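You operate a simulated robot arm through the tools that you are given. There is no shell and no other tool.

The job below is to be done with a simulated robot arm. You get a single attempt, and the scene is never put back.

JOB
Send the grey cradle's carrier on a TEST trip and put it back.
Fine: the dial goes back to HOLD. Set down upright: carrier.
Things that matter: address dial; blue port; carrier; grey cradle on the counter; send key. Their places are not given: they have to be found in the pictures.

It is judged by the outcome, as a careful person would: the job done as asked, and still so three seconds after it is handed in. It fails if anything else is knocked over, pushed out of place, dropped, spilled or broken.

ROBOT AND FRAMES
A 6-joint arm with a three-finger gripper, fixed in place. Base frame: the origin is on the floor under the middle of its stand, x ahead of it, y to its left, z up; the work surface is at about z = 880. Readings come in mm, degrees, newtons and seconds.
It reaches about 1213 mm from its shoulder. Its first joint turns from -166.0 to 166.0 degrees. Payload 4.89 kg.
Tool frame: the origin (TCP) lies between the finger pads and is the grasp point; the fingertips stand 30 mm ahead of it; z points along the fingers, y is the line along which they close. The gripper opens to 164 mm; its body begins 125 mm behind the TCP.
Orientation is that of the tool frame in the base frame, as a unit quaternion [x, y, z, w]. With the fingers straight down and closing along the base's y, the tool's x points along the base's -x, its y along +y and its z along -z.

CONTROLS
- The arm moves only by the tool nudge_tool. Its argument "plan" is a list of rows, each an object (a shift or turn left out is 0, a gripper value left out holds the last) with "xyz": the shift along the tool's x, y, z in units of 500 mm (1.0 is 500 mm), a list of three; "dr": the turn, a rotation vector about the tool's x, y, z in units of 45 degrees (1.0 is 45 degrees), a list of three; "claw": the opening, from 0 (shut) to 1 (fully open). In form: [{"xyz": [dx, dy, dz], "dr": [ax, ay, az], "claw": claw}, ...]. A call has 1 to 20 rows; each row is the pose to reach, as a shift and turn from the pose commanded when the call began, along the tool's axes at that moment. A call with a number of a shift or a turn outside -1 to 1 is refused whole. A row lasts 0.2 s, in which the tool goes at most 50 mm and 8.6 degrees; a call with a longer step from one row to the next is refused whole, and so is a gripper value outside its range. A pose out of reach is approached as far as the arm can. The call stops where the force on the tool passes 40 N (or 10 N more than at its start, if that is more) or the arm is blocked; 0.2 s more then pass. Each finger travels about 108 mm/s and halts on what it meets, pressing with about 31 N; the grip force reading is that of the motor and also rises with nothing between the fingers. The clock runs only during rows and for 0.2 s after the last one: add rows that repeat a pose to give the fingers time. It gives the time, the measured TCP pose, the force on the tool (base axes), the opening and the grip force at its end, in the units of the frame above (readings bear some noise), with the torque about the TCP (base axes, N m) and any sound that the robot's microphone picked up, and new pictures: "pictures" is both (left out), scene, wrist or none.
- Cameras (640 x 400 px; columns grow to the right, rows downward): "scene" is fixed at [49.1, -500.9, 1471.4]; the picture's right is [-0.01, -1.00, 0.00], its down [-0.52, 0.00, -0.86] and it looks along [0.86, -0.01, -0.52] (base axes); focal length 358 px, centre (320, 200). "wrist" rides on the gripper at [76, -2, -152] in the tool frame; the picture's right is [0.02, 1.00, 0.00], its down [-0.88, 0.02, -0.47] and it looks along [-0.47, 0.01, 0.88] (tool axes); focal length 247 px, centre (320, 200).
- lift_body(by): moves the trunk up (or, below 0, down) by that many mm; the arm rides with it, the base frame stays. It gives what a move gives, with no picture.
- point_at(camera, pixels): there is no depth. For up to 12 entries [column, row, z] of the newest picture of that camera ("zoom" is the newest enlarged one), the place [x, y] in the base frame at which the ray of that pixel passes the height z, good to about 2 mm. No time passes.
- enlarge(camera, box): a new picture of the part [left, top, right, bottom] of that camera's present view, enlarged. No time passes.
- hand_in(): hands the job in; it is judged then, once.

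Open the gripper and draw the arm clear of the work before you hand the job in, unless the task says otherwise.

The tools are called after "Request:" as a command line: name --argument value ..., lists and objects as JSON in quotes. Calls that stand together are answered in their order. nudge_tool: Moves the arm, as the interface text tells. Its arguments: {"type":"object","properties":{"plan":{"type":"array"},"pictures":{"type":"string","enum":["both","scene","wrist","none"]}},"required":["plan"]} The other tools are called the same way: lift_body (by) moves the trunk up or down; point_at (camera, pixels) gives the place at which the rays of pixels pass given heights; enlarge (camera, box) takes an enlarged picture of a part of a camera's view; hand_in () hands the job in.

At the start:

```text
time_s: 0.0
eef_pos: [521.9, -285.8, 1250.2]
tool_rot: [0.0, 1.0, 0.0, 0.0]
contact_force: [-0.2, 1.0, -0.3]
ft_torque: [-0.01, 0.03, 0.0]
finger_gap: 163.9
grip_force: 0.1
trunk travel left (down, up): [-175.0, 215.0]
```

scene: 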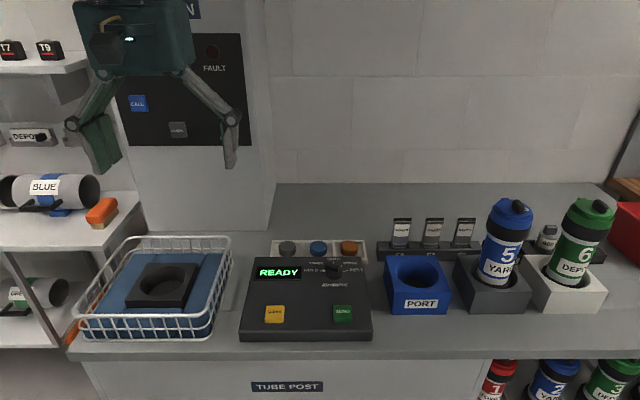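
wrist: 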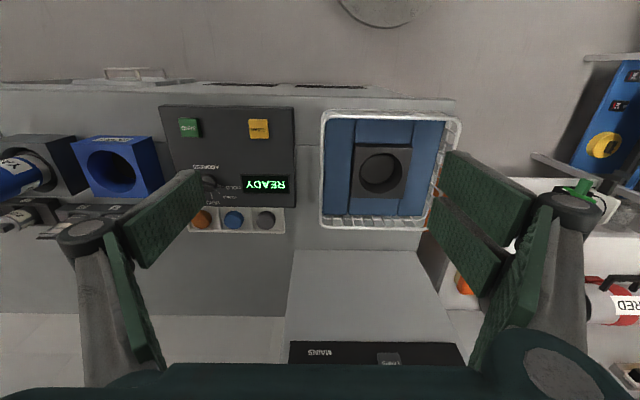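

The scene picture shows a control panel with READY at about (277,273), a dial near (333,268), a blue port at (418,285), and two carriers: blue-capped "5 YARD" in a dark grey cradle (487,285) and green "6 DEPOT" in a white one (570,290). I'll enlarge these to read the details.

Request:
enlarge --camera "scene" --box '[235, 230, 385, 345]'

Request:
enlarge --camera "scene" --box '[370, 190, 630, 345]'

Request:
enlarge --camera "wrist" --box '[150, 95, 310, 240]'

Request:
enlarge --camera "scene" --box '[70, 0, 280, 200]'

```text
3.48 times, centred on (310, 288) of scene
```

zoom: 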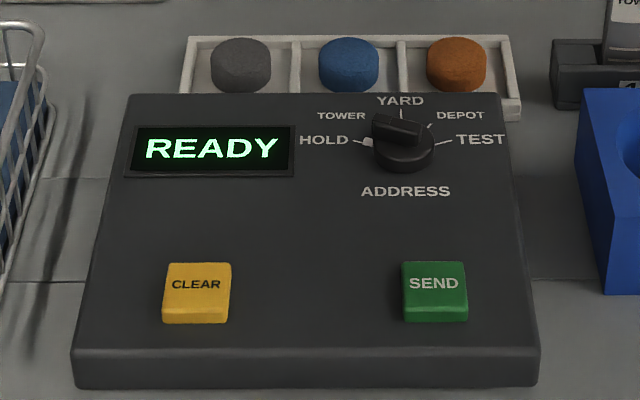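

```text
2.46 times, centred on (500, 268) of scene
```

zoom: 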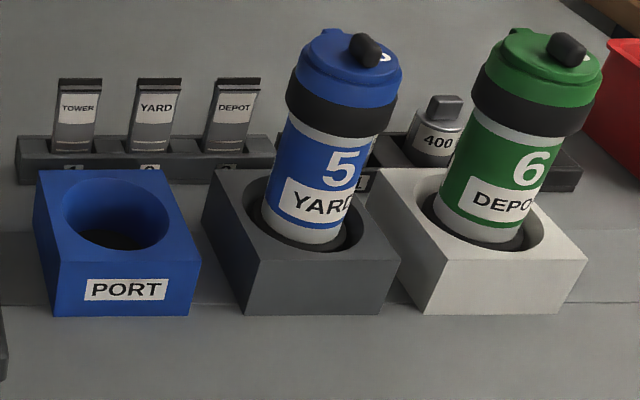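

```text
2.76 times, centred on (230, 168) of wrist
```

zoom: 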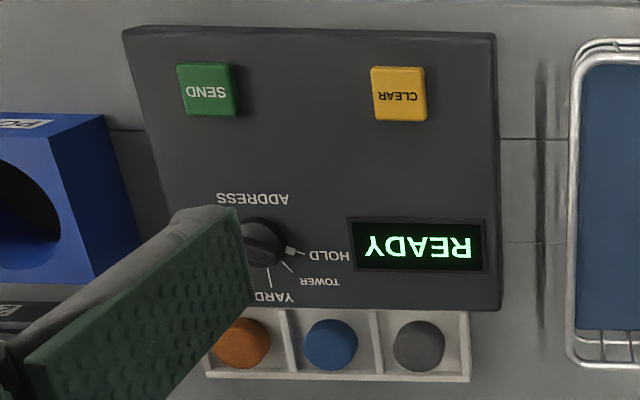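

```text
2.00 times, centred on (175, 100) of scene
```

zoom: 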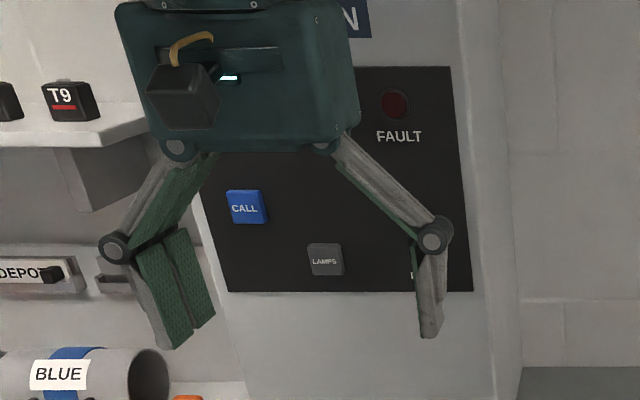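

The dial's white pointer mark sits at HOLD (zoom ~(365,142)) and TEST is at the right end of its arc. The grey cradle holds carrier 5 (YARD). I'll get rough positions of the port, cradle, dial and key from the scene picture.

Request:
point_at --camera "scene" --pixels '[[393, 314.7, 880], [451, 314.7, 880], [393.5, 290.4, 950], [385, 255.8, 950], [470, 314.7, 880], [524, 314, 880], [417, 273, 950], [510, 203, 1120], [333, 268, 920], [343, 313, 910], [274, 314, 910], [163, 285, 920]]'

Request:
nudge_tool --plan '[{"xyz": [0, -0.1, 0], "claw": 1}, {"xyz": [0, -0.2, 0]}, {"xyz": [0, -0.3, 0]}, {"xyz": [0, -0.4, 0]}, {"xyz": [0, -0.5, 0]}, {"xyz": [0, -0.6, 0]}, {"xyz": [0, -0.7, 0]}, {"xyz": [0, -0.8, 0]}, {"xyz": [0, -0.9, 0]}]' --pictures "both"

```text
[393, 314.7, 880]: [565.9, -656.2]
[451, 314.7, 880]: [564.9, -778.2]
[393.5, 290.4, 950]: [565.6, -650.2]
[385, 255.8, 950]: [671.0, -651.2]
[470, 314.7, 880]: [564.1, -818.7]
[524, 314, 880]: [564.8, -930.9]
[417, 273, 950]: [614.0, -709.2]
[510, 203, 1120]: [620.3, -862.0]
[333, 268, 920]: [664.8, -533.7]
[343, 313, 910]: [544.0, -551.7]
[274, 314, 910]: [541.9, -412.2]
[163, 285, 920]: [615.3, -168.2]
```

```text
time_s: 2.0
eef_pos: [523.8, -734.3, 1251.7]
tool_rot: [0.0, 1.0, 0.0, 0.0]
contact_force: [-1.1, 2.2, 0.3]
ft_torque: [-0.24, -0.02, 0.0]
finger_gap: 164.2
grip_force: 0.0
trunk travel left (down, up): [-175.0, 215.0]
```

scene: 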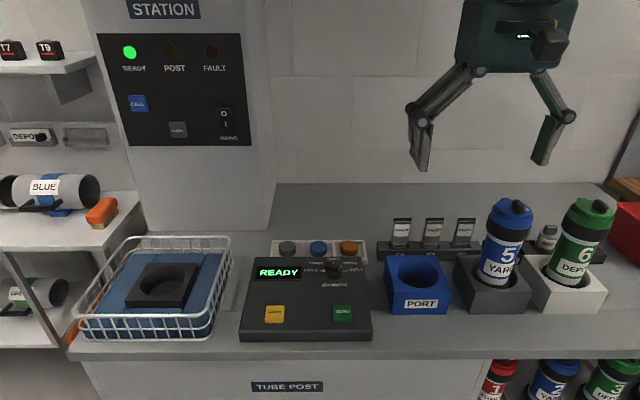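
wrist: 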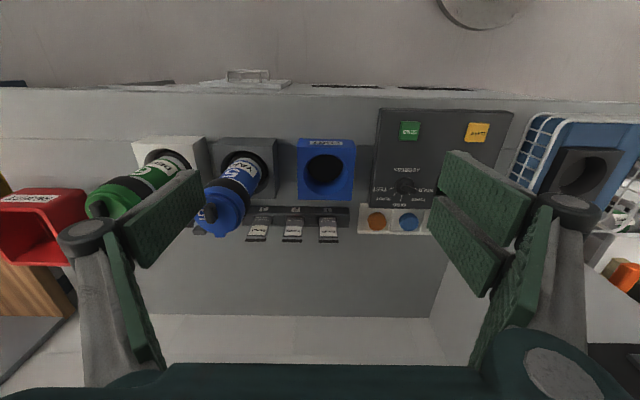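

The station panel is now visible: READY lamp green at (130,53), POST and FAULT dark, MAINS switch at (225,118). I'll enlarge the panel, and the wrist view of the cradle, port and dial.

Request:
enlarge --camera "scene" --box '[90, 0, 260, 150]'

Request:
enlarge --camera "wrist" --box '[120, 120, 370, 260]'

Request:
enlarge --camera "wrist" --box '[360, 100, 520, 240]'

Request:
enlarge --camera "scene" --box '[60, 220, 250, 360]'

```text
2.67 times, centred on (175, 75) of scene
```

zoom: 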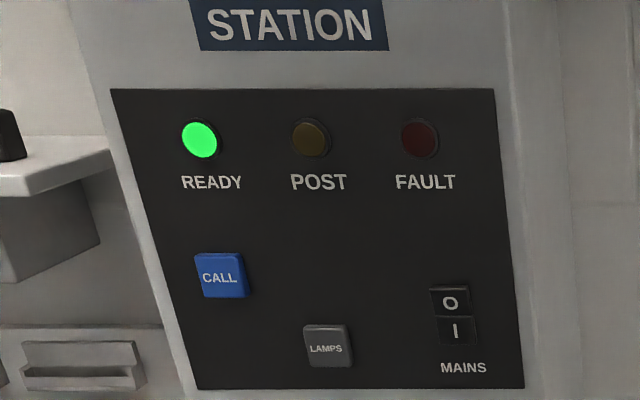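

```text
2.56 times, centred on (245, 190) of wrist
```

zoom: 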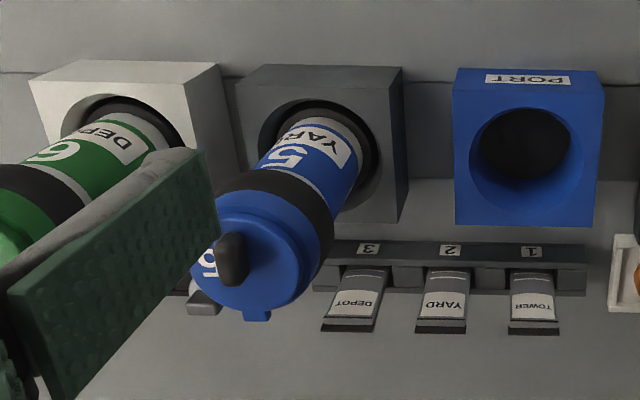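

```text
2.86 times, centred on (440, 170) of wrist
```

zoom: 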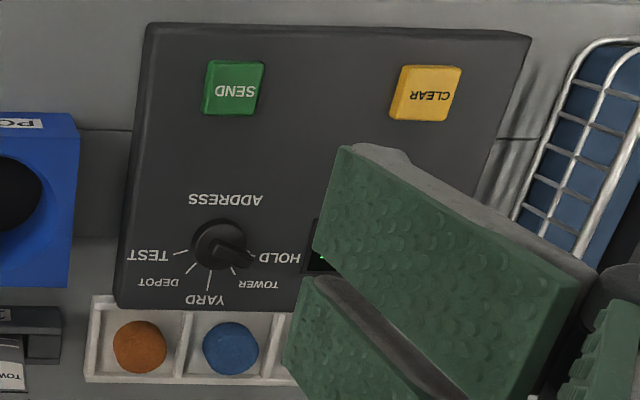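

```text
2.86 times, centred on (155, 290) of scene
```

zoom: 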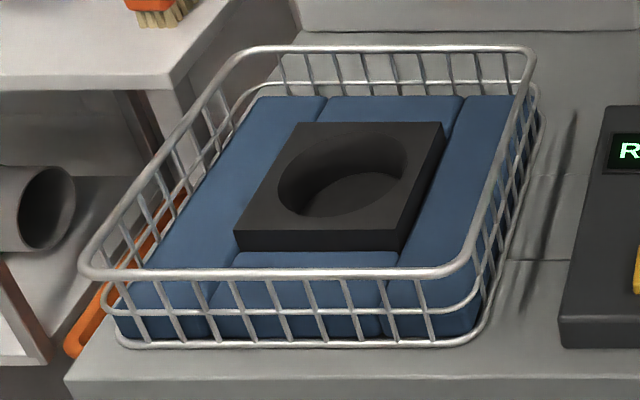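

Everything reads clearly: station READY, dial on HOLD. To triangulate carrier 5's cap centre and the port/cradle rims, I'll query both cameras at several heights.

Request:
point_at --camera "scene" --pixels '[[512.2, 211, 1090], [512.2, 211, 1110], [512.2, 211, 1130], [490, 281, 930], [490, 281, 950], [417, 270, 950]]'

Request:
point_at --camera "wrist" --pixels '[[223.5, 209.5, 1090], [223.5, 209.5, 1110], [223.5, 209.5, 1130], [325, 170, 950], [325, 170, 940], [246, 175, 945], [297.5, 199, 880], [404, 186, 925], [409, 131, 915], [355, 199, 950], [299, 137, 950]]'

```text
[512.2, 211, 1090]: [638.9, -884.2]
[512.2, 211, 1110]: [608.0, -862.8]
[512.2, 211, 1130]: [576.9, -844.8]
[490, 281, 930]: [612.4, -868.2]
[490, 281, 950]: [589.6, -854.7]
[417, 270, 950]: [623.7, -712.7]
```

```text
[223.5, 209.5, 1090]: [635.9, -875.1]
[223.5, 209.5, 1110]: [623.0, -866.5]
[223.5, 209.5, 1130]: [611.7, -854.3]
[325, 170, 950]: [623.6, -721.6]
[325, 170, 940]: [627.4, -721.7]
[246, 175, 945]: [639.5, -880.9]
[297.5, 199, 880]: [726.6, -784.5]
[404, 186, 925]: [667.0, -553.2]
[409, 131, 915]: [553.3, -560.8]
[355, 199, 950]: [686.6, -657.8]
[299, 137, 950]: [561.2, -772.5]
```

Both views agree on the cap centre at about z≈1095, (634, −876), with the port hole at about (622, −719). I'll move above carrier 5 at the same height for a closer look.

Request:
nudge_tool --plan '[{"xyz": [-0.05, -0.07, 0], "claw": 1}, {"xyz": [-0.1, -0.14, 0]}, {"xyz": [-0.15, -0.21, 0]}, {"xyz": [-0.205, -0.282, 0]}, {"xyz": [-0.205, -0.282, 0]}]' --pictures "both"

```text
time_s: 3.2
eef_pos: [625.4, -880.5, 1248.7]
tool_rot: [0.0, 1.0, 0.0, -0.001]
contact_force: [0.9, -1.0, -0.9]
ft_torque: [0.14, 0.09, 0.03]
finger_gap: 164.0
grip_force: 0.1
trunk travel left (down, up): [-175.0, 215.0]
```

scene: 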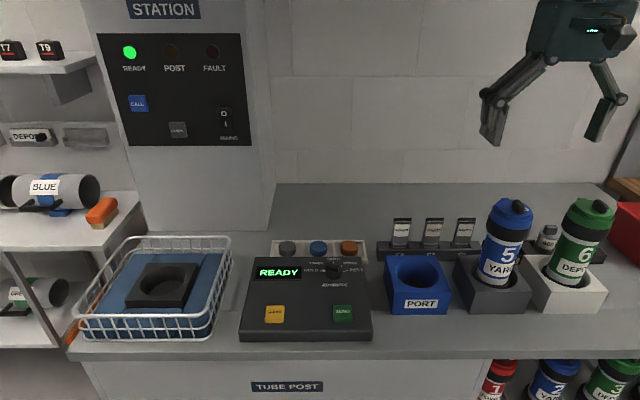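
wrist: 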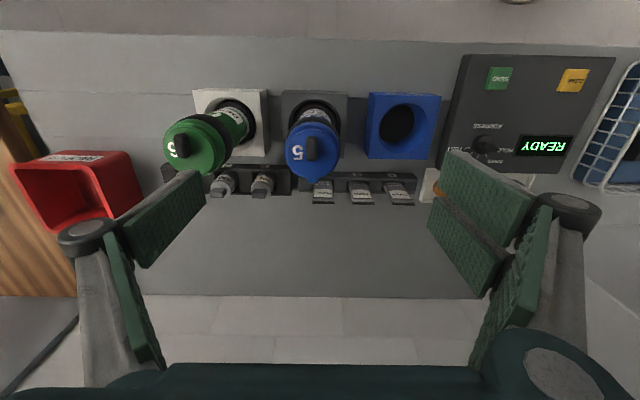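

The wrist view now looks down on carrier 5 (cap at about (312,148)). I'll enlarge it to measure the cap and the cradle edges.

Request:
enlarge --camera "wrist" --box '[250, 80, 450, 205]'

Request:
enlarge --camera "wrist" --box '[420, 40, 640, 200]'

```text
3.20 times, centred on (350, 142) of wrist
```

zoom: 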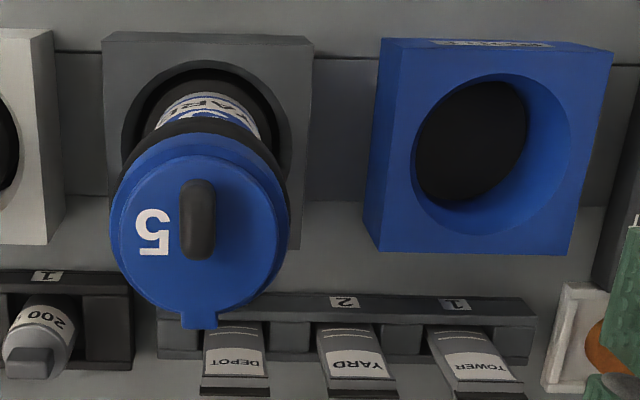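

```text
2.50 times, centred on (530, 120) of wrist
```

zoom: 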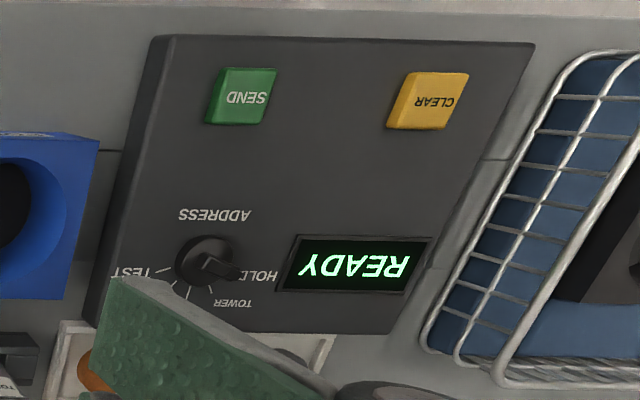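

Cap top circle is centred at about zoom (198,228), i.e. wrist (312,150.8), with a bar handle along x. I'll query both cameras to pin down its position, and the port and cradle rims.

Request:
point_at --camera "wrist" --pixels '[[311.9, 150.8, 1080], [311.9, 150.8, 1100], [311.9, 150.8, 1120], [284.7, 148.8, 1095], [340.3, 148.8, 1095], [282, 91.5, 945], [348, 93, 945], [344, 158, 945], [371, 92, 948], [441.7, 95.6, 948], [428, 159.5, 948], [368, 157.5, 948]]'

Request:
enlarge --camera "scene" --box '[440, 180, 560, 330]'

```text
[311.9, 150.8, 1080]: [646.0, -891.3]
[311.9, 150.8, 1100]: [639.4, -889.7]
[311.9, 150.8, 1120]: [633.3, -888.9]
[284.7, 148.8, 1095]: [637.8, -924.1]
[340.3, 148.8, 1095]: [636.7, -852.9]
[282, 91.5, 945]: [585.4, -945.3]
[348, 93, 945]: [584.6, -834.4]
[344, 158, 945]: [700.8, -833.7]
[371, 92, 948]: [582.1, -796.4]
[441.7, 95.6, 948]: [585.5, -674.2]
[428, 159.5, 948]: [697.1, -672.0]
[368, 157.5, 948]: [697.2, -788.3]
```

```text
2.67 times, centred on (500, 255) of scene
```

zoom: 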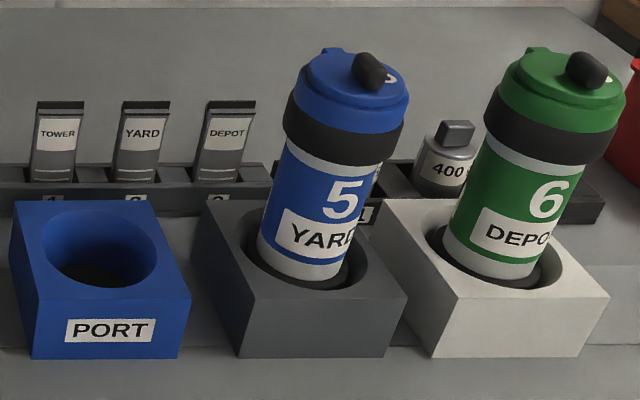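

I want to check how well the two cameras agree, so I'll query the same features (SEND, CLEAR, dial, port rim centre) in both pictures at the same heights.

Request:
point_at --camera "wrist" --pixels '[[498.4, 78.8, 915], [573.2, 80.4, 915], [483.2, 143.2, 920], [403.75, 128.1, 950], [403.75, 128.1, 930], [403.75, 128.1, 910], [498.4, 78.8, 935], [498.4, 78.8, 895], [573.2, 80.4, 895]]'

Request:
point_at --camera "scene" --pixels '[[343, 313.4, 915], [274.7, 313.6, 915], [333.9, 274.6, 920], [418, 272.6, 950], [418, 272.6, 930], [418, 272.6, 910], [343, 313.4, 935], [343, 313.4, 895], [274.7, 313.6, 895]]'

```text
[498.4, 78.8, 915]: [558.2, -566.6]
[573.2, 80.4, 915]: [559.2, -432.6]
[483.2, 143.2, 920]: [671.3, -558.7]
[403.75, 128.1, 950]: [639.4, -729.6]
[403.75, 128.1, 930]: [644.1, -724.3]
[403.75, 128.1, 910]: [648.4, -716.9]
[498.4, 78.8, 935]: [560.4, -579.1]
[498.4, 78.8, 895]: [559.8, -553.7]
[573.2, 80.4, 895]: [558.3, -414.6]
```

```text
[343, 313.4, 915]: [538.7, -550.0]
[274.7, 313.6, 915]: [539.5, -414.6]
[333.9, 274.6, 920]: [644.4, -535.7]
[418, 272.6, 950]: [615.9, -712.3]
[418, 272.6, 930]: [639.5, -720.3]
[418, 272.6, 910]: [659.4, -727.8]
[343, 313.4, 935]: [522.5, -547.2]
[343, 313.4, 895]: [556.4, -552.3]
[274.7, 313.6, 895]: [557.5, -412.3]
```

The two cameras agree when heights are lower than I first guessed: SEND key top is z≈895 at (558,−553), port rim z≈926 at (645,−722), and carrier 5's cap top z≈1085 at (645,−890). Next I'll move over the dial (about (655,−547)) for a closer look before touching anything.

Request:
nudge_tool --plan '[{"xyz": [0.01, 0.1, 0], "claw": 1}, {"xyz": [0.02, 0.2, 0]}, {"xyz": [0.03, 0.3, 0]}, {"xyz": [0.04, 0.4, 0]}, {"xyz": [0.04, 0.5, 0]}, {"xyz": [0.04, 0.6, 0]}, {"xyz": [0.04, 0.66, 0.05]}, {"xyz": [0.04, 0.66, 0.15]}, {"xyz": [0.04, 0.66, 0.25]}, {"xyz": [0.04, 0.66, 0.35]}, {"xyz": [0.04, 0.66, 0.35]}]' --pictures "both"

```text
refused: row 1 steps farther than a row can; nothing moved
```

The call was refused because a step was slightly longer than 50 mm, and nothing moved. I'll repeat with smaller steps.

Request:
nudge_tool --plan '[{"xyz": [0.01, 0.09, 0], "claw": 1}, {"xyz": [0.02, 0.18, 0]}, {"xyz": [0.03, 0.27, 0]}, {"xyz": [0.04, 0.36, 0]}, {"xyz": [0.04, 0.45, 0]}, {"xyz": [0.04, 0.54, 0]}, {"xyz": [0.04, 0.62, 0.04]}, {"xyz": [0.04, 0.66, 0.12]}, {"xyz": [0.04, 0.66, 0.21]}, {"xyz": [0.04, 0.66, 0.3]}, {"xyz": [0.04, 0.66, 0.35]}, {"xyz": [0.04, 0.66, 0.35]}]' --pictures "both"

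```text
time_s: 5.8
eef_pos: [604.7, -545.7, 1074.1]
tool_rot: [0.001, 1.0, 0.0, 0.0]
contact_force: [0.6, -0.5, -0.9]
ft_torque: [0.06, 0.06, 0.0]
finger_gap: 163.9
grip_force: 0.0
trunk travel left (down, up): [-175.0, 215.0]
```

scene: 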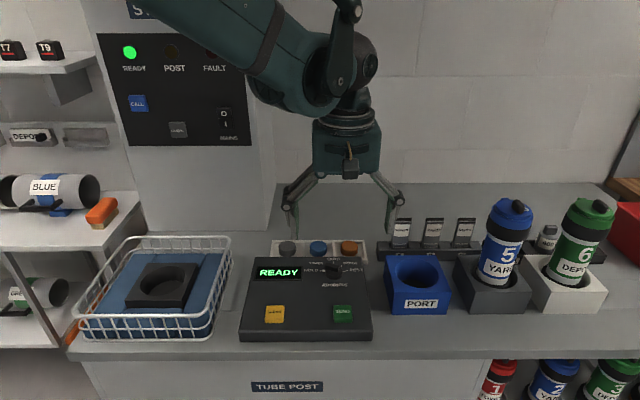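
wrist: 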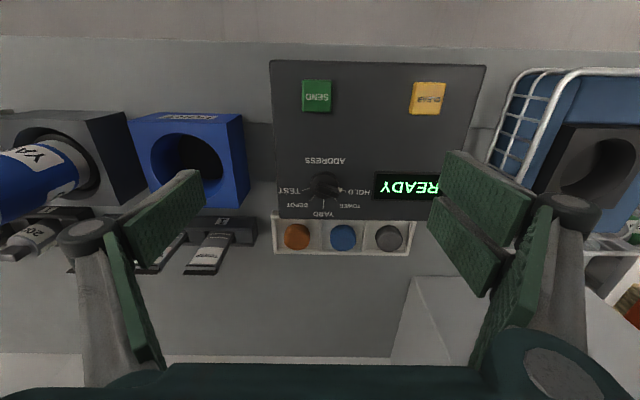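

Dial appears at wrist (323,187). I'll enlarge it to see the knob shape and its marks.

Request:
enlarge --camera "wrist" --box '[265, 145, 385, 225]'

Request:
enlarge --camera "scene" --box '[295, 250, 375, 300]'

Request:
enlarge --camera "wrist" --box '[0, 90, 270, 290]'

```text
5.00 times, centred on (325, 185) of wrist
```

zoom: 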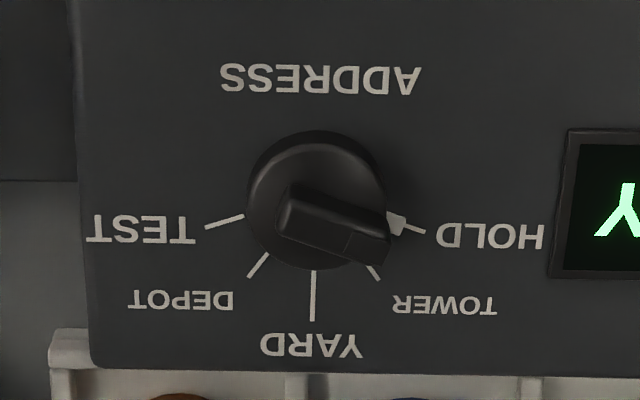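

```text
8.00 times, centred on (335, 275) of scene
```

zoom: 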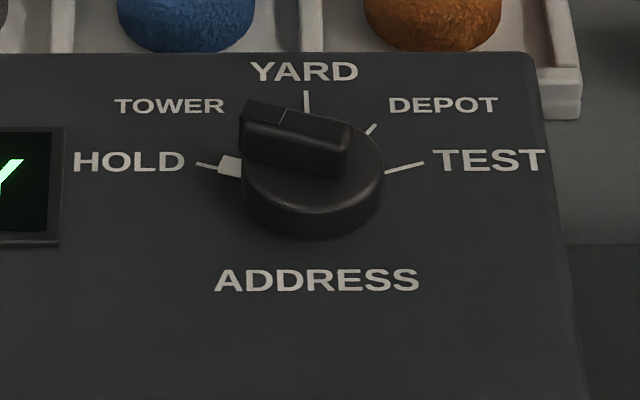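

```text
2.00 times, centred on (135, 190) of wrist
```

zoom: 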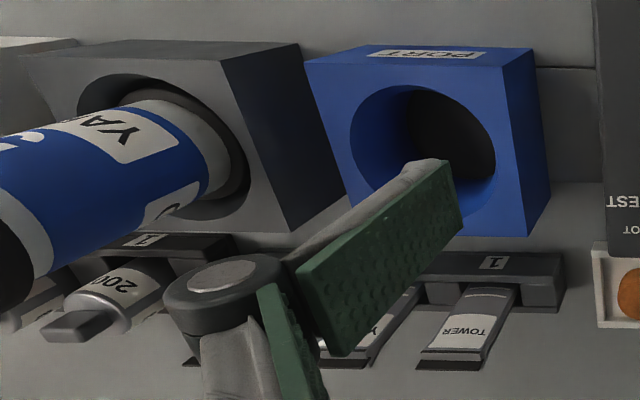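

The knob has a round skirt with a bar grip pointing at HOLD (about 70° from +x toward +y), and TEST is mirrored at about −70°, so roughly 140° of travel. I'll triangulate the skirt centre and bar with both cameras.

Request:
point_at --camera "wrist" --pixels '[[324.4, 185.2, 890], [324.4, 185.2, 900], [324.4, 185.2, 910], [323, 184.5, 885], [317, 96, 890], [317, 96, 900], [310, 173, 900], [338.5, 173, 900], [188, 158, 926]]'

Request:
point_at --camera "scene" --pixels '[[334, 270.6, 890], [334, 270.6, 900], [334, 270.6, 910], [334, 270.6, 880], [343, 313.4, 890], [343, 313.4, 900], [418, 272.6, 926]]'

```text
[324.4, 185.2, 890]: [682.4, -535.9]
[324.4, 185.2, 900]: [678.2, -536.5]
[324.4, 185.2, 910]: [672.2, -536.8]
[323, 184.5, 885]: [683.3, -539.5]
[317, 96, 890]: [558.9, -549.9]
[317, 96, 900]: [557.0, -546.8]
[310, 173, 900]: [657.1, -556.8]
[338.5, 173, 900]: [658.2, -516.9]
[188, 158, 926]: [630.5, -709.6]
```

```text
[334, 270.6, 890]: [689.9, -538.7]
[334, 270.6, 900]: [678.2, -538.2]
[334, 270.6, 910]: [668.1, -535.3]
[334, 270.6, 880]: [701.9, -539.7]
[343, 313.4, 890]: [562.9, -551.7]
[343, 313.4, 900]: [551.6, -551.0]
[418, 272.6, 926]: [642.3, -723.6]
```

Dial skirt centre triangulates to about (678,−537), z≈900. I'll rotate the gripper 70° counter-clockwise (seen from above) while moving over the dial at safe height, so the closing line is square to the bar.

Request:
nudge_tool --plan '[{"xyz": [-0.03, 0.004, 0], "dr": [0, 0, -0.15556], "claw": 1}, {"xyz": [-0.06, 0.008, 0], "dr": [0, 0, -0.31111]}, {"xyz": [-0.09, 0.012, 0], "dr": [0, 0, -0.46667]}, {"xyz": [-0.12, 0.016, 0], "dr": [0, 0, -0.62222]}, {"xyz": [-0.147, 0.0196, 0], "dr": [0, 0, -0.77778]}]' --pictures "none"

Request:
nudge_tool --plan '[{"xyz": [0, 0, 0], "dr": [0, 0, -0.15556], "claw": 0.4}, {"xyz": [0, 0, 0], "dr": [0, 0, -0.31111]}, {"xyz": [0, 0, 0], "dr": [0, 0, -0.46667]}, {"xyz": [0, 0, 0], "dr": [0, 0, -0.62222]}, {"xyz": [0, 0, 0], "dr": [0, 0, -0.77778]}, {"xyz": [0, 0, 0], "dr": [0, 0, -0.77778]}]' --pictures "both"

```text
time_s: 7.0
eef_pos: [679.1, -536.0, 1077.8]
tool_rot: [-0.302, 0.953, 0.0, 0.0]
contact_force: [-0.2, -0.1, 0.4]
ft_torque: [-0.03, -0.07, -0.01]
finger_gap: 164.0
grip_force: 0.1
trunk travel left (down, up): [-175.0, 215.0]
```

```text
time_s: 8.4
eef_pos: [677.9, -536.2, 1075.9]
tool_rot: [-0.575, 0.818, 0.0, 0.0]
contact_force: [-0.5, -0.7, -0.2]
ft_torque: [0.01, 0.03, 0.0]
finger_gap: 65.7
grip_force: 0.1
trunk travel left (down, up): [-175.0, 215.0]
```

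scene: 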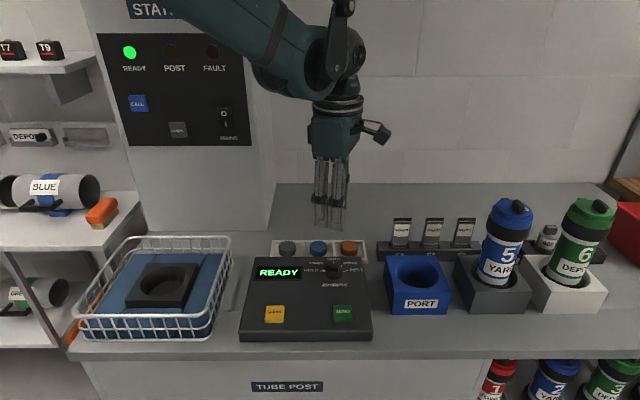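
wrist: 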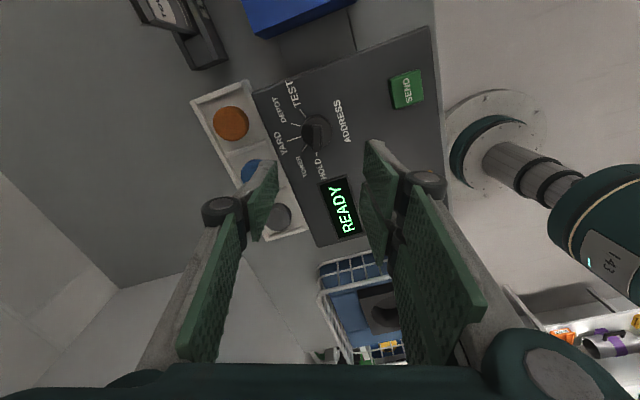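

The gripper is now aligned so that HOLD lies along the image's vertical. I'll enlarge the dial region to check centring; a point on the tool axis at z≈905 should appear at about (320,135).

Request:
enlarge --camera "wrist" --box '[260, 85, 380, 185]'

Request:
enlarge --camera "scene" --box '[285, 150, 385, 290]'

```text
4.00 times, centred on (320, 135) of wrist
```

zoom: 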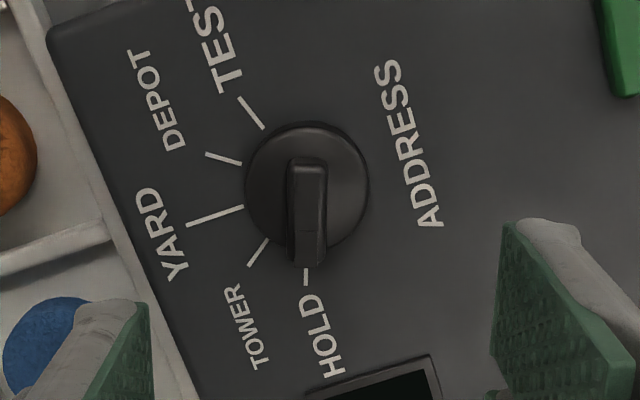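

```text
2.86 times, centred on (335, 220) of scene
```

zoom: 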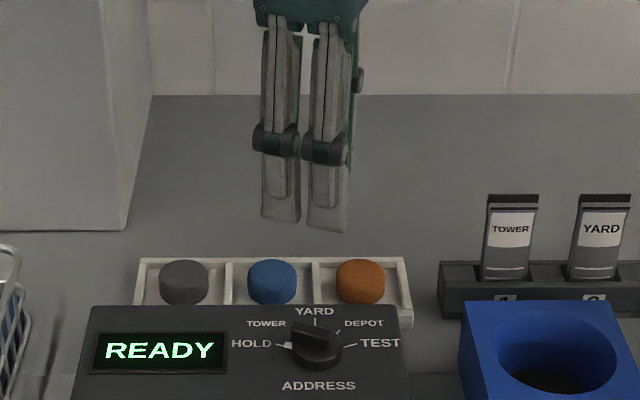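

Knob skirt centre shows at zoom (307,183), i.e. wrist (316.8,130.8), a few mm off the expected axis point. I'll compute its exact place at several heights.

Request:
point_at --camera "wrist" --pixels '[[316.75, 130.75, 895], [316.75, 130.75, 900], [316.75, 130.75, 905], [320.4, 133.5, 900], [316.75, 125, 912], [317, 150, 912], [316, 152.5, 895], [404, 90, 895]]'

```text
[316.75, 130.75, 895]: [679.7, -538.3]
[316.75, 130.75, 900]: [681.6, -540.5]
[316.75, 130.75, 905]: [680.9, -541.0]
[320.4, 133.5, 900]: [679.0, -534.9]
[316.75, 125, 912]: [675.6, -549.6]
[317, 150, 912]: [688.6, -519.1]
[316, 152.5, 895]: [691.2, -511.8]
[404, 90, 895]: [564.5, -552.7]
```

Dial centre is about (681,−540) with the bar at ~68°. I'll shift by (+3,−3) mm, narrow the fingers a bit, and descend until the fingertips are at about z=912, just at the bar's top.

Request:
nudge_tool --plan '[{"xyz": [0.0036, -0.0077, 0.07], "claw": 0.28}, {"xyz": [0.0036, -0.0077, 0.14]}, {"xyz": [0.0036, -0.0077, 0.21]}, {"xyz": [0.0036, -0.0077, 0.265]}, {"xyz": [0.0036, -0.0077, 0.265]}]' --pictures "both"

```text
time_s: 9.6
eef_pos: [680.1, -538.8, 942.4]
tool_rot: [-0.574, 0.819, 0.0, 0.001]
contact_force: [0.2, -0.1, 0.5]
ft_torque: [0.02, 0.04, -0.01]
finger_gap: 45.6
grip_force: 0.0
trunk travel left (down, up): [-175.0, 215.0]
```

scene: 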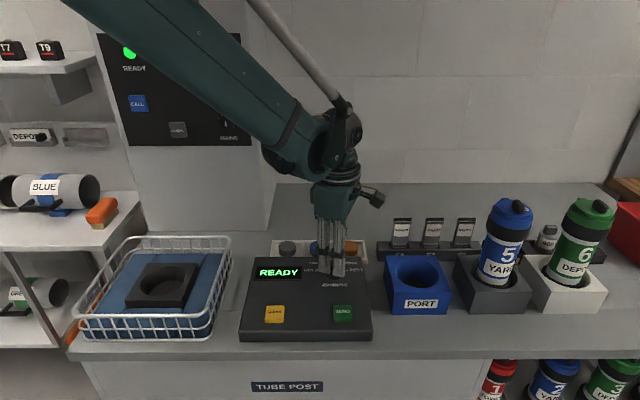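
wrist: 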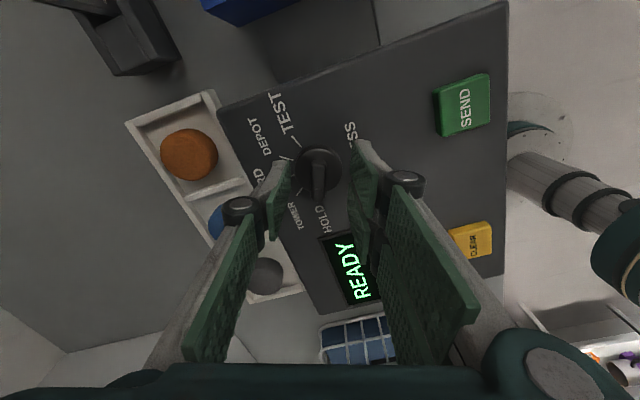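

Request:
enlarge --camera "wrist" --box '[250, 120, 410, 240]'

Request:
enlarge --camera "scene" --box '[280, 210, 390, 310]'

```text
3.33 times, centred on (330, 180) of wrist
```

zoom: 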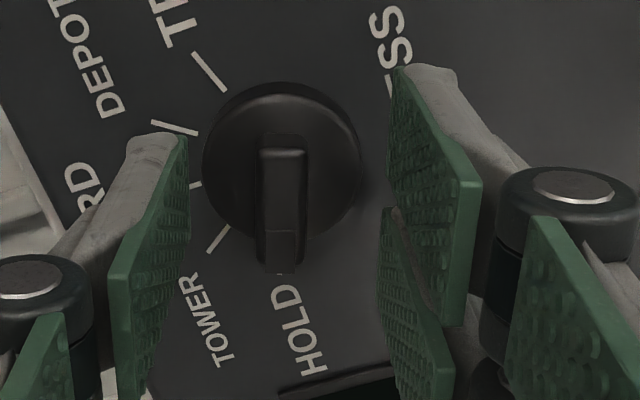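

```text
4.00 times, centred on (335, 260) of scene
```

zoom: 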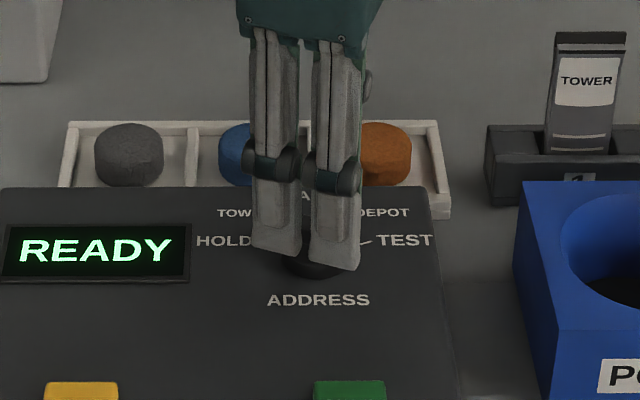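

The bar lies centred between the pads (zoom col ~282 vs finger midpoint ~289). I'll descend 8 mm so the tips reach z≈904, then close on the bar.

Request:
nudge_tool --plan '[{"xyz": [0, 0, 0.008], "claw": 0.28}, {"xyz": [0, 0, 0.016]}, {"xyz": [0, 0, 0.016], "claw": 0.0}, {"xyz": [0, 0, 0.016]}, {"xyz": [0, 0, 0.016]}]' --pictures "both"

```text
time_s: 10.8
eef_pos: [682.5, -540.4, 934.9]
tool_rot: [-0.574, 0.819, -0.001, 0.0]
contact_force: [2.0, -1.7, 1.7]
ft_torque: [-0.05, -0.04, -0.04]
finger_gap: 12.8
grip_force: 45.1
trunk travel left (down, up): [-175.0, 215.0]
```

scene: 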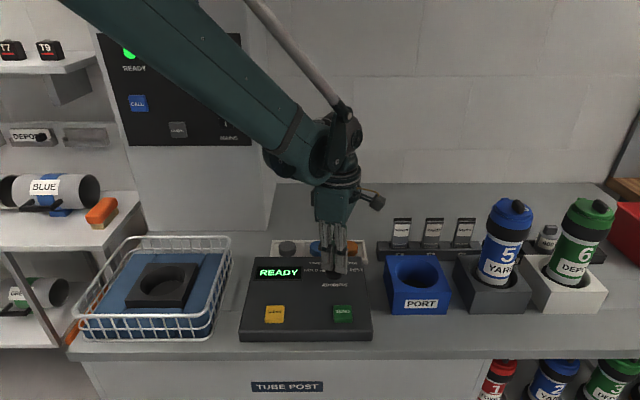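
wrist: 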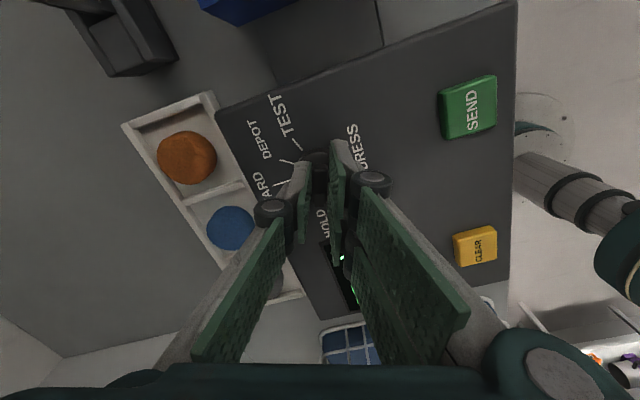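

The bar is gripped at 12.8 mm with very low side force. I'll rotate clockwise by 35° (one detent) and check forces.

Request:
nudge_tool --plan '[{"dr": [0, 0, 0.15556], "claw": 0.0}, {"dr": [0, 0, 0.31111]}, {"dr": [0, 0, 0.46667]}, {"dr": [0, 0, 0.62222]}, {"dr": [0, 0, 0.77778]}, {"dr": [0, 0, 0.77778]}]' --pictures "both"

```text
time_s: 12.2
eef_pos: [680.5, -538.4, 934.7]
tool_rot: [-0.3, 0.954, 0.0, -0.001]
contact_force: [-6.8, 6.3, 5.9]
ft_torque: [0.49, -0.08, 0.06]
finger_gap: 12.9
grip_force: 44.8
trunk travel left (down, up): [-175.0, 215.0]
stopped in row 6: the force on the tool passed its limit at 41 N (the readings are from after the stop); the commanded pose is now the measured one
```

scene: 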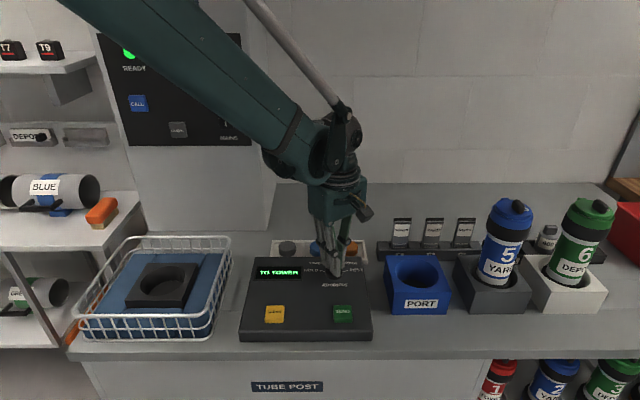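
wrist: 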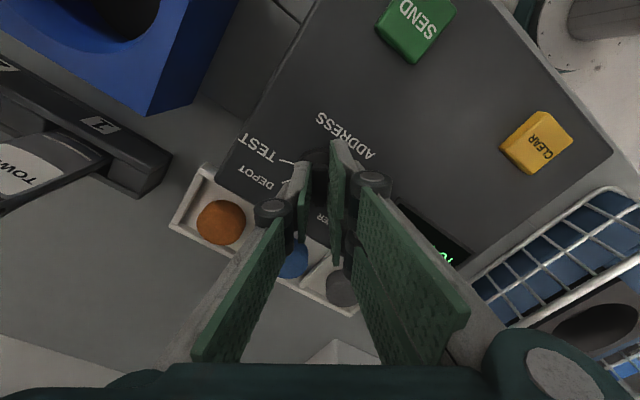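

The display now seems to read "TO TOWER", and the dial moved one detent with a short force spike. I'll check the display, then release and re-grip to relieve any offset.

Request:
enlarge --camera "scene" --box '[240, 250, 380, 330]'

Request:
nudge_tool --plan '[{"xyz": [0, 0, 0], "claw": 0.2}, {"xyz": [0, 0, 0], "claw": 0.2}]' --pictures "wrist"

Request:
enlarge --camera "wrist" --box '[260, 120, 400, 240]'

```text
4.57 times, centred on (310, 290) of scene
```

zoom: 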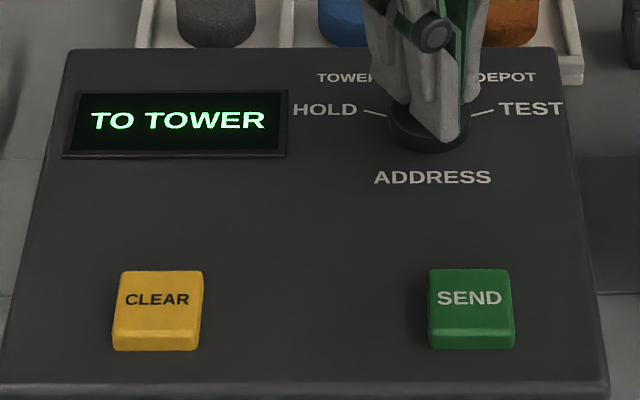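

```text
time_s: 12.8
eef_pos: [681.3, -539.7, 934.1]
tool_rot: [-0.3, 0.954, 0.001, 0.0]
contact_force: [-0.6, 0.9, -0.8]
ft_torque: [0.04, 0.01, 0.01]
finger_gap: 32.6
grip_force: 0.0
trunk travel left (down, up): [-175.0, 215.0]
```

wrist: 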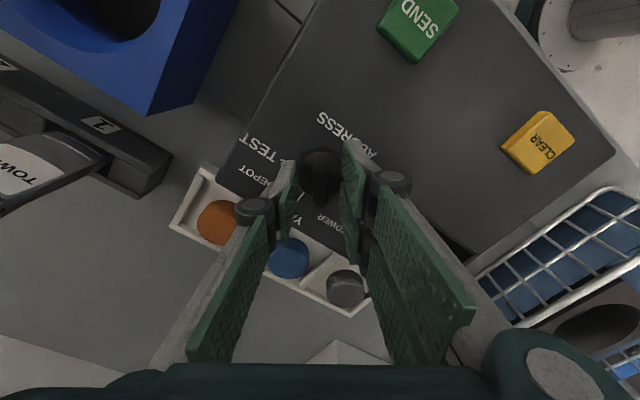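

```text
3.33 times, centred on (330, 180) of wrist
```

zoom: 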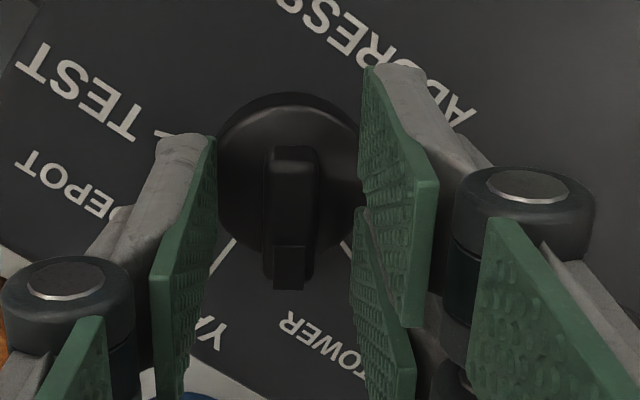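

Display reads "TO TOWER" and the bar remains centred between the pads. I'll grip again and turn another 35° a bit slower.

Request:
nudge_tool --plan '[{"claw": 0.0}, {"claw": 0.0}, {"dr": [0, 0, 0.11111]}, {"dr": [0, 0, 0.22222]}, {"dr": [0, 0, 0.33333]}, {"dr": [0, 0, 0.44444]}, {"dr": [0, 0, 0.55556]}, {"dr": [0, 0, 0.66667]}, {"dr": [0, 0, 0.77778]}, {"dr": [0, 0, 0.77778], "claw": 0.2}, {"dr": [0, 0, 0.77778], "claw": 0.2}]' --pictures "both"

Request:
enlarge --camera "wrist" --box '[260, 120, 400, 240]'

Request:
enlarge --camera "scene" --box '[240, 250, 380, 330]'

```text
time_s: 14.2
eef_pos: [680.2, -538.3, 934.1]
tool_rot: [-0.151, 0.989, 0.002, 0.0]
contact_force: [-1.8, 8.7, 0.5]
ft_torque: [0.43, -0.08, 0.02]
finger_gap: 13.0
grip_force: 45.0
trunk travel left (down, up): [-175.0, 215.0]
stopped in row 6: the force on the tool passed its limit at 42 N (the readings are from after the stop); the commanded pose is now the measured one
```

scene: 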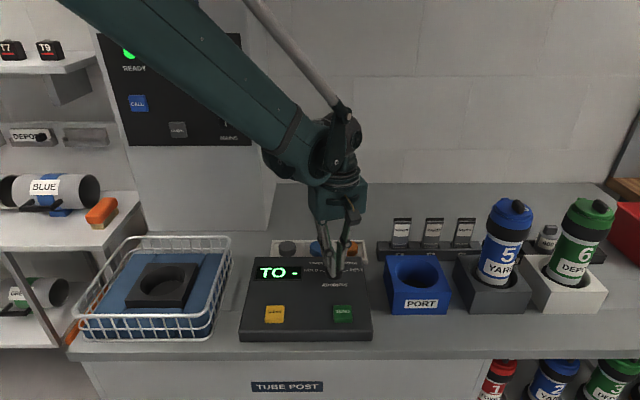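
wrist: 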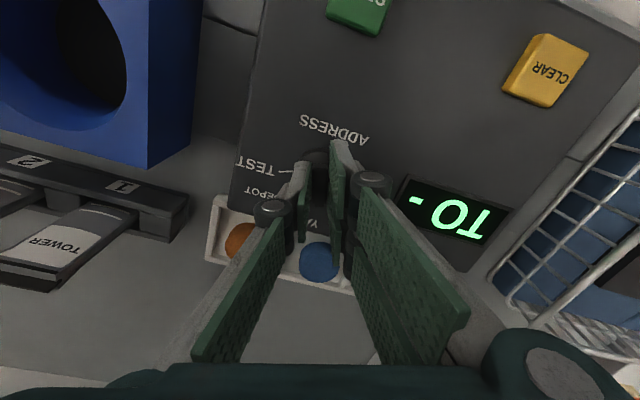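

```text
3.33 times, centred on (330, 180) of wrist
```

zoom: 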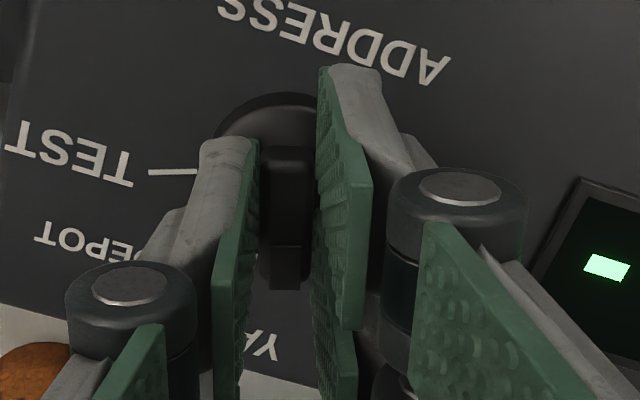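

```text
4.57 times, centred on (310, 290) of scene
```

zoom: 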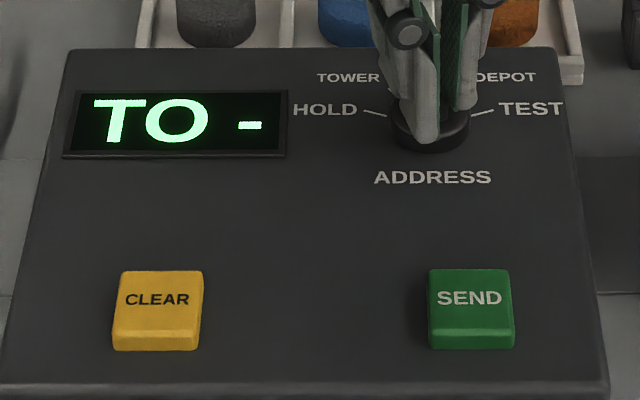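

The turn stopped about half-way between detents (display "TO -") because the tight grip built up side force. I'll loosen to a 16 mm gap so the pads drive the bar like a fork without squeezing, and continue turning to YARD.

Request:
nudge_tool --plan '[{"claw": 0.1}, {"claw": 0.1}, {"dr": [0, 0, 0.1], "claw": 0.1}, {"dr": [0, 0, 0.2]}, {"dr": [0, 0, 0.3]}, {"dr": [0, 0, 0.4]}, {"dr": [0, 0, 0.46]}, {"dr": [0, 0, 0.46]}]' --pictures "both"

Request:
enlarge --camera "wrist" --box '[260, 120, 400, 240]'

Request:
enlarge --camera "scene" --box '[240, 250, 380, 330]'

```text
time_s: 15.9
eef_pos: [681.6, -538.5, 934.6]
tool_rot: [0.029, 1.0, 0.002, -0.001]
contact_force: [0.1, 1.7, -1.0]
ft_torque: [0.07, 0.04, 0.01]
finger_gap: 17.2
grip_force: 0.8
trunk travel left (down, up): [-175.0, 215.0]
```

scene: 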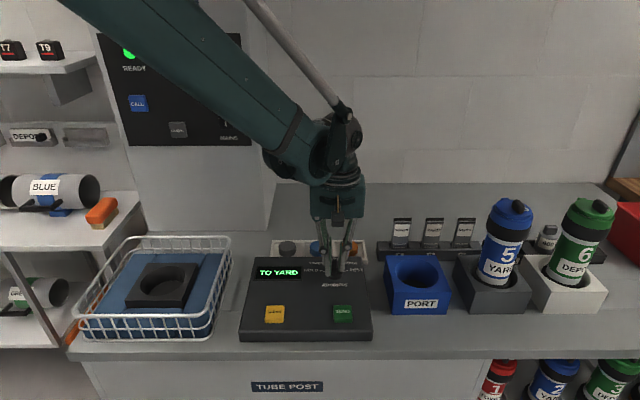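
wrist: 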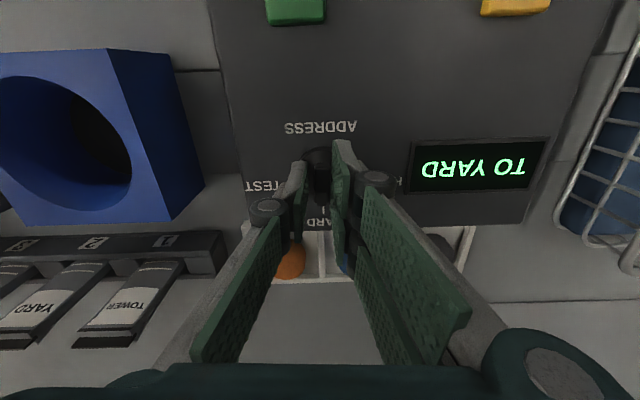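

```text
3.33 times, centred on (330, 180) of wrist
```

zoom: 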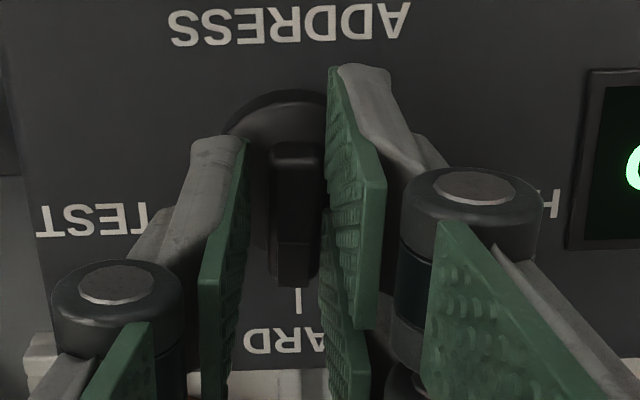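

```text
4.57 times, centred on (310, 290) of scene
```

zoom: 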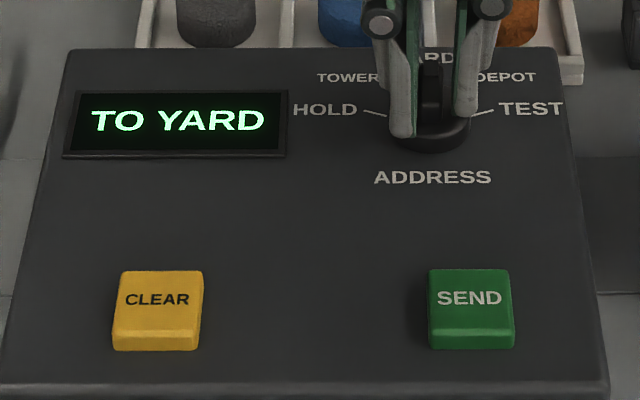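

"TO YARD" is shown and forces are low with the loose fork grip. I'll continue about 36° more to DEPOT, with a 1 mm shift toward +y for centring.

Request:
nudge_tool --plan '[{"xyz": [0, 0.002, 0], "dr": [0, 0, 0.1], "claw": 0.1}, {"xyz": [0, 0.002, 0], "dr": [0, 0, 0.22]}, {"xyz": [0, 0.002, 0], "dr": [0, 0, 0.34]}, {"xyz": [0, 0.002, 0], "dr": [0, 0, 0.46]}, {"xyz": [0, 0.002, 0], "dr": [0, 0, 0.58]}, {"xyz": [0, 0.002, 0], "dr": [0, 0, 0.7]}, {"xyz": [0, 0.002, 0], "dr": [0, 0, 0.8]}, {"xyz": [0, 0.002, 0], "dr": [0, 0, 0.8]}]' --pictures "both"

Request:
enlarge --camera "wrist" --box '[260, 120, 400, 240]'

Request:
enlarge --camera "scene" --box '[240, 250, 380, 330]'

```text
time_s: 17.8
eef_pos: [680.8, -537.1, 934.0]
tool_rot: [0.337, 0.941, 0.001, -0.002]
contact_force: [1.0, 2.1, -1.0]
ft_torque: [0.06, 0.01, 0.03]
finger_gap: 17.5
grip_force: 1.3
trunk travel left (down, up): [-175.0, 215.0]
```

scene: 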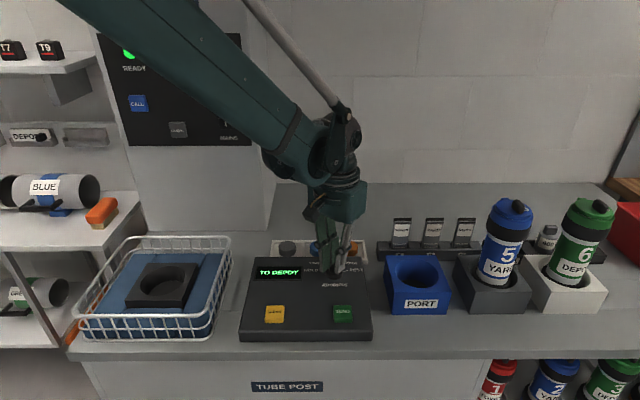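
wrist: 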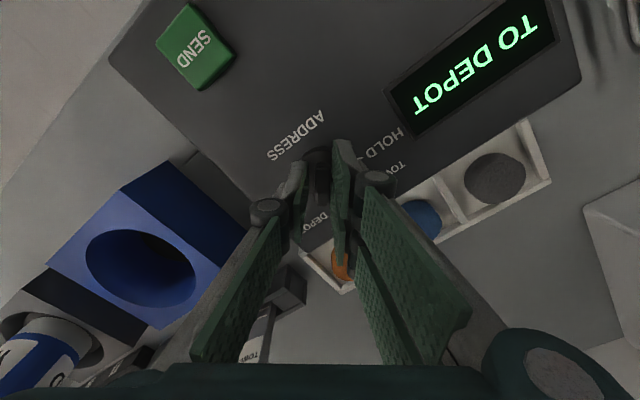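

```text
3.33 times, centred on (330, 180) of wrist
```

zoom: 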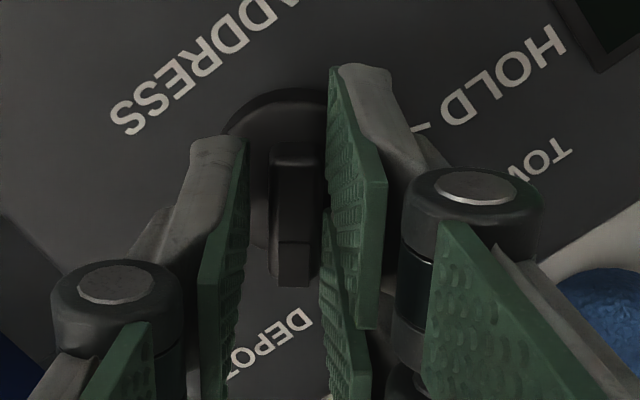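

```text
4.57 times, centred on (310, 290) of scene
```

zoom: 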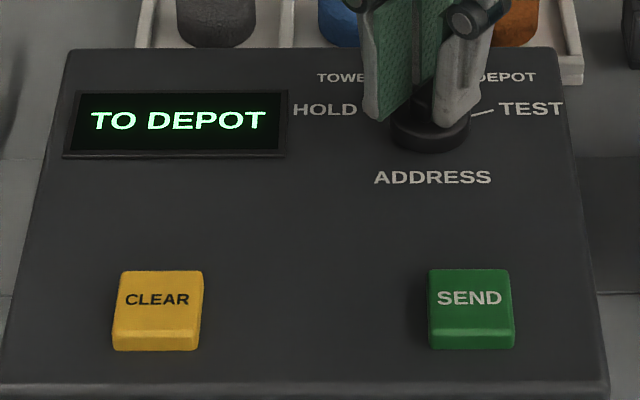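

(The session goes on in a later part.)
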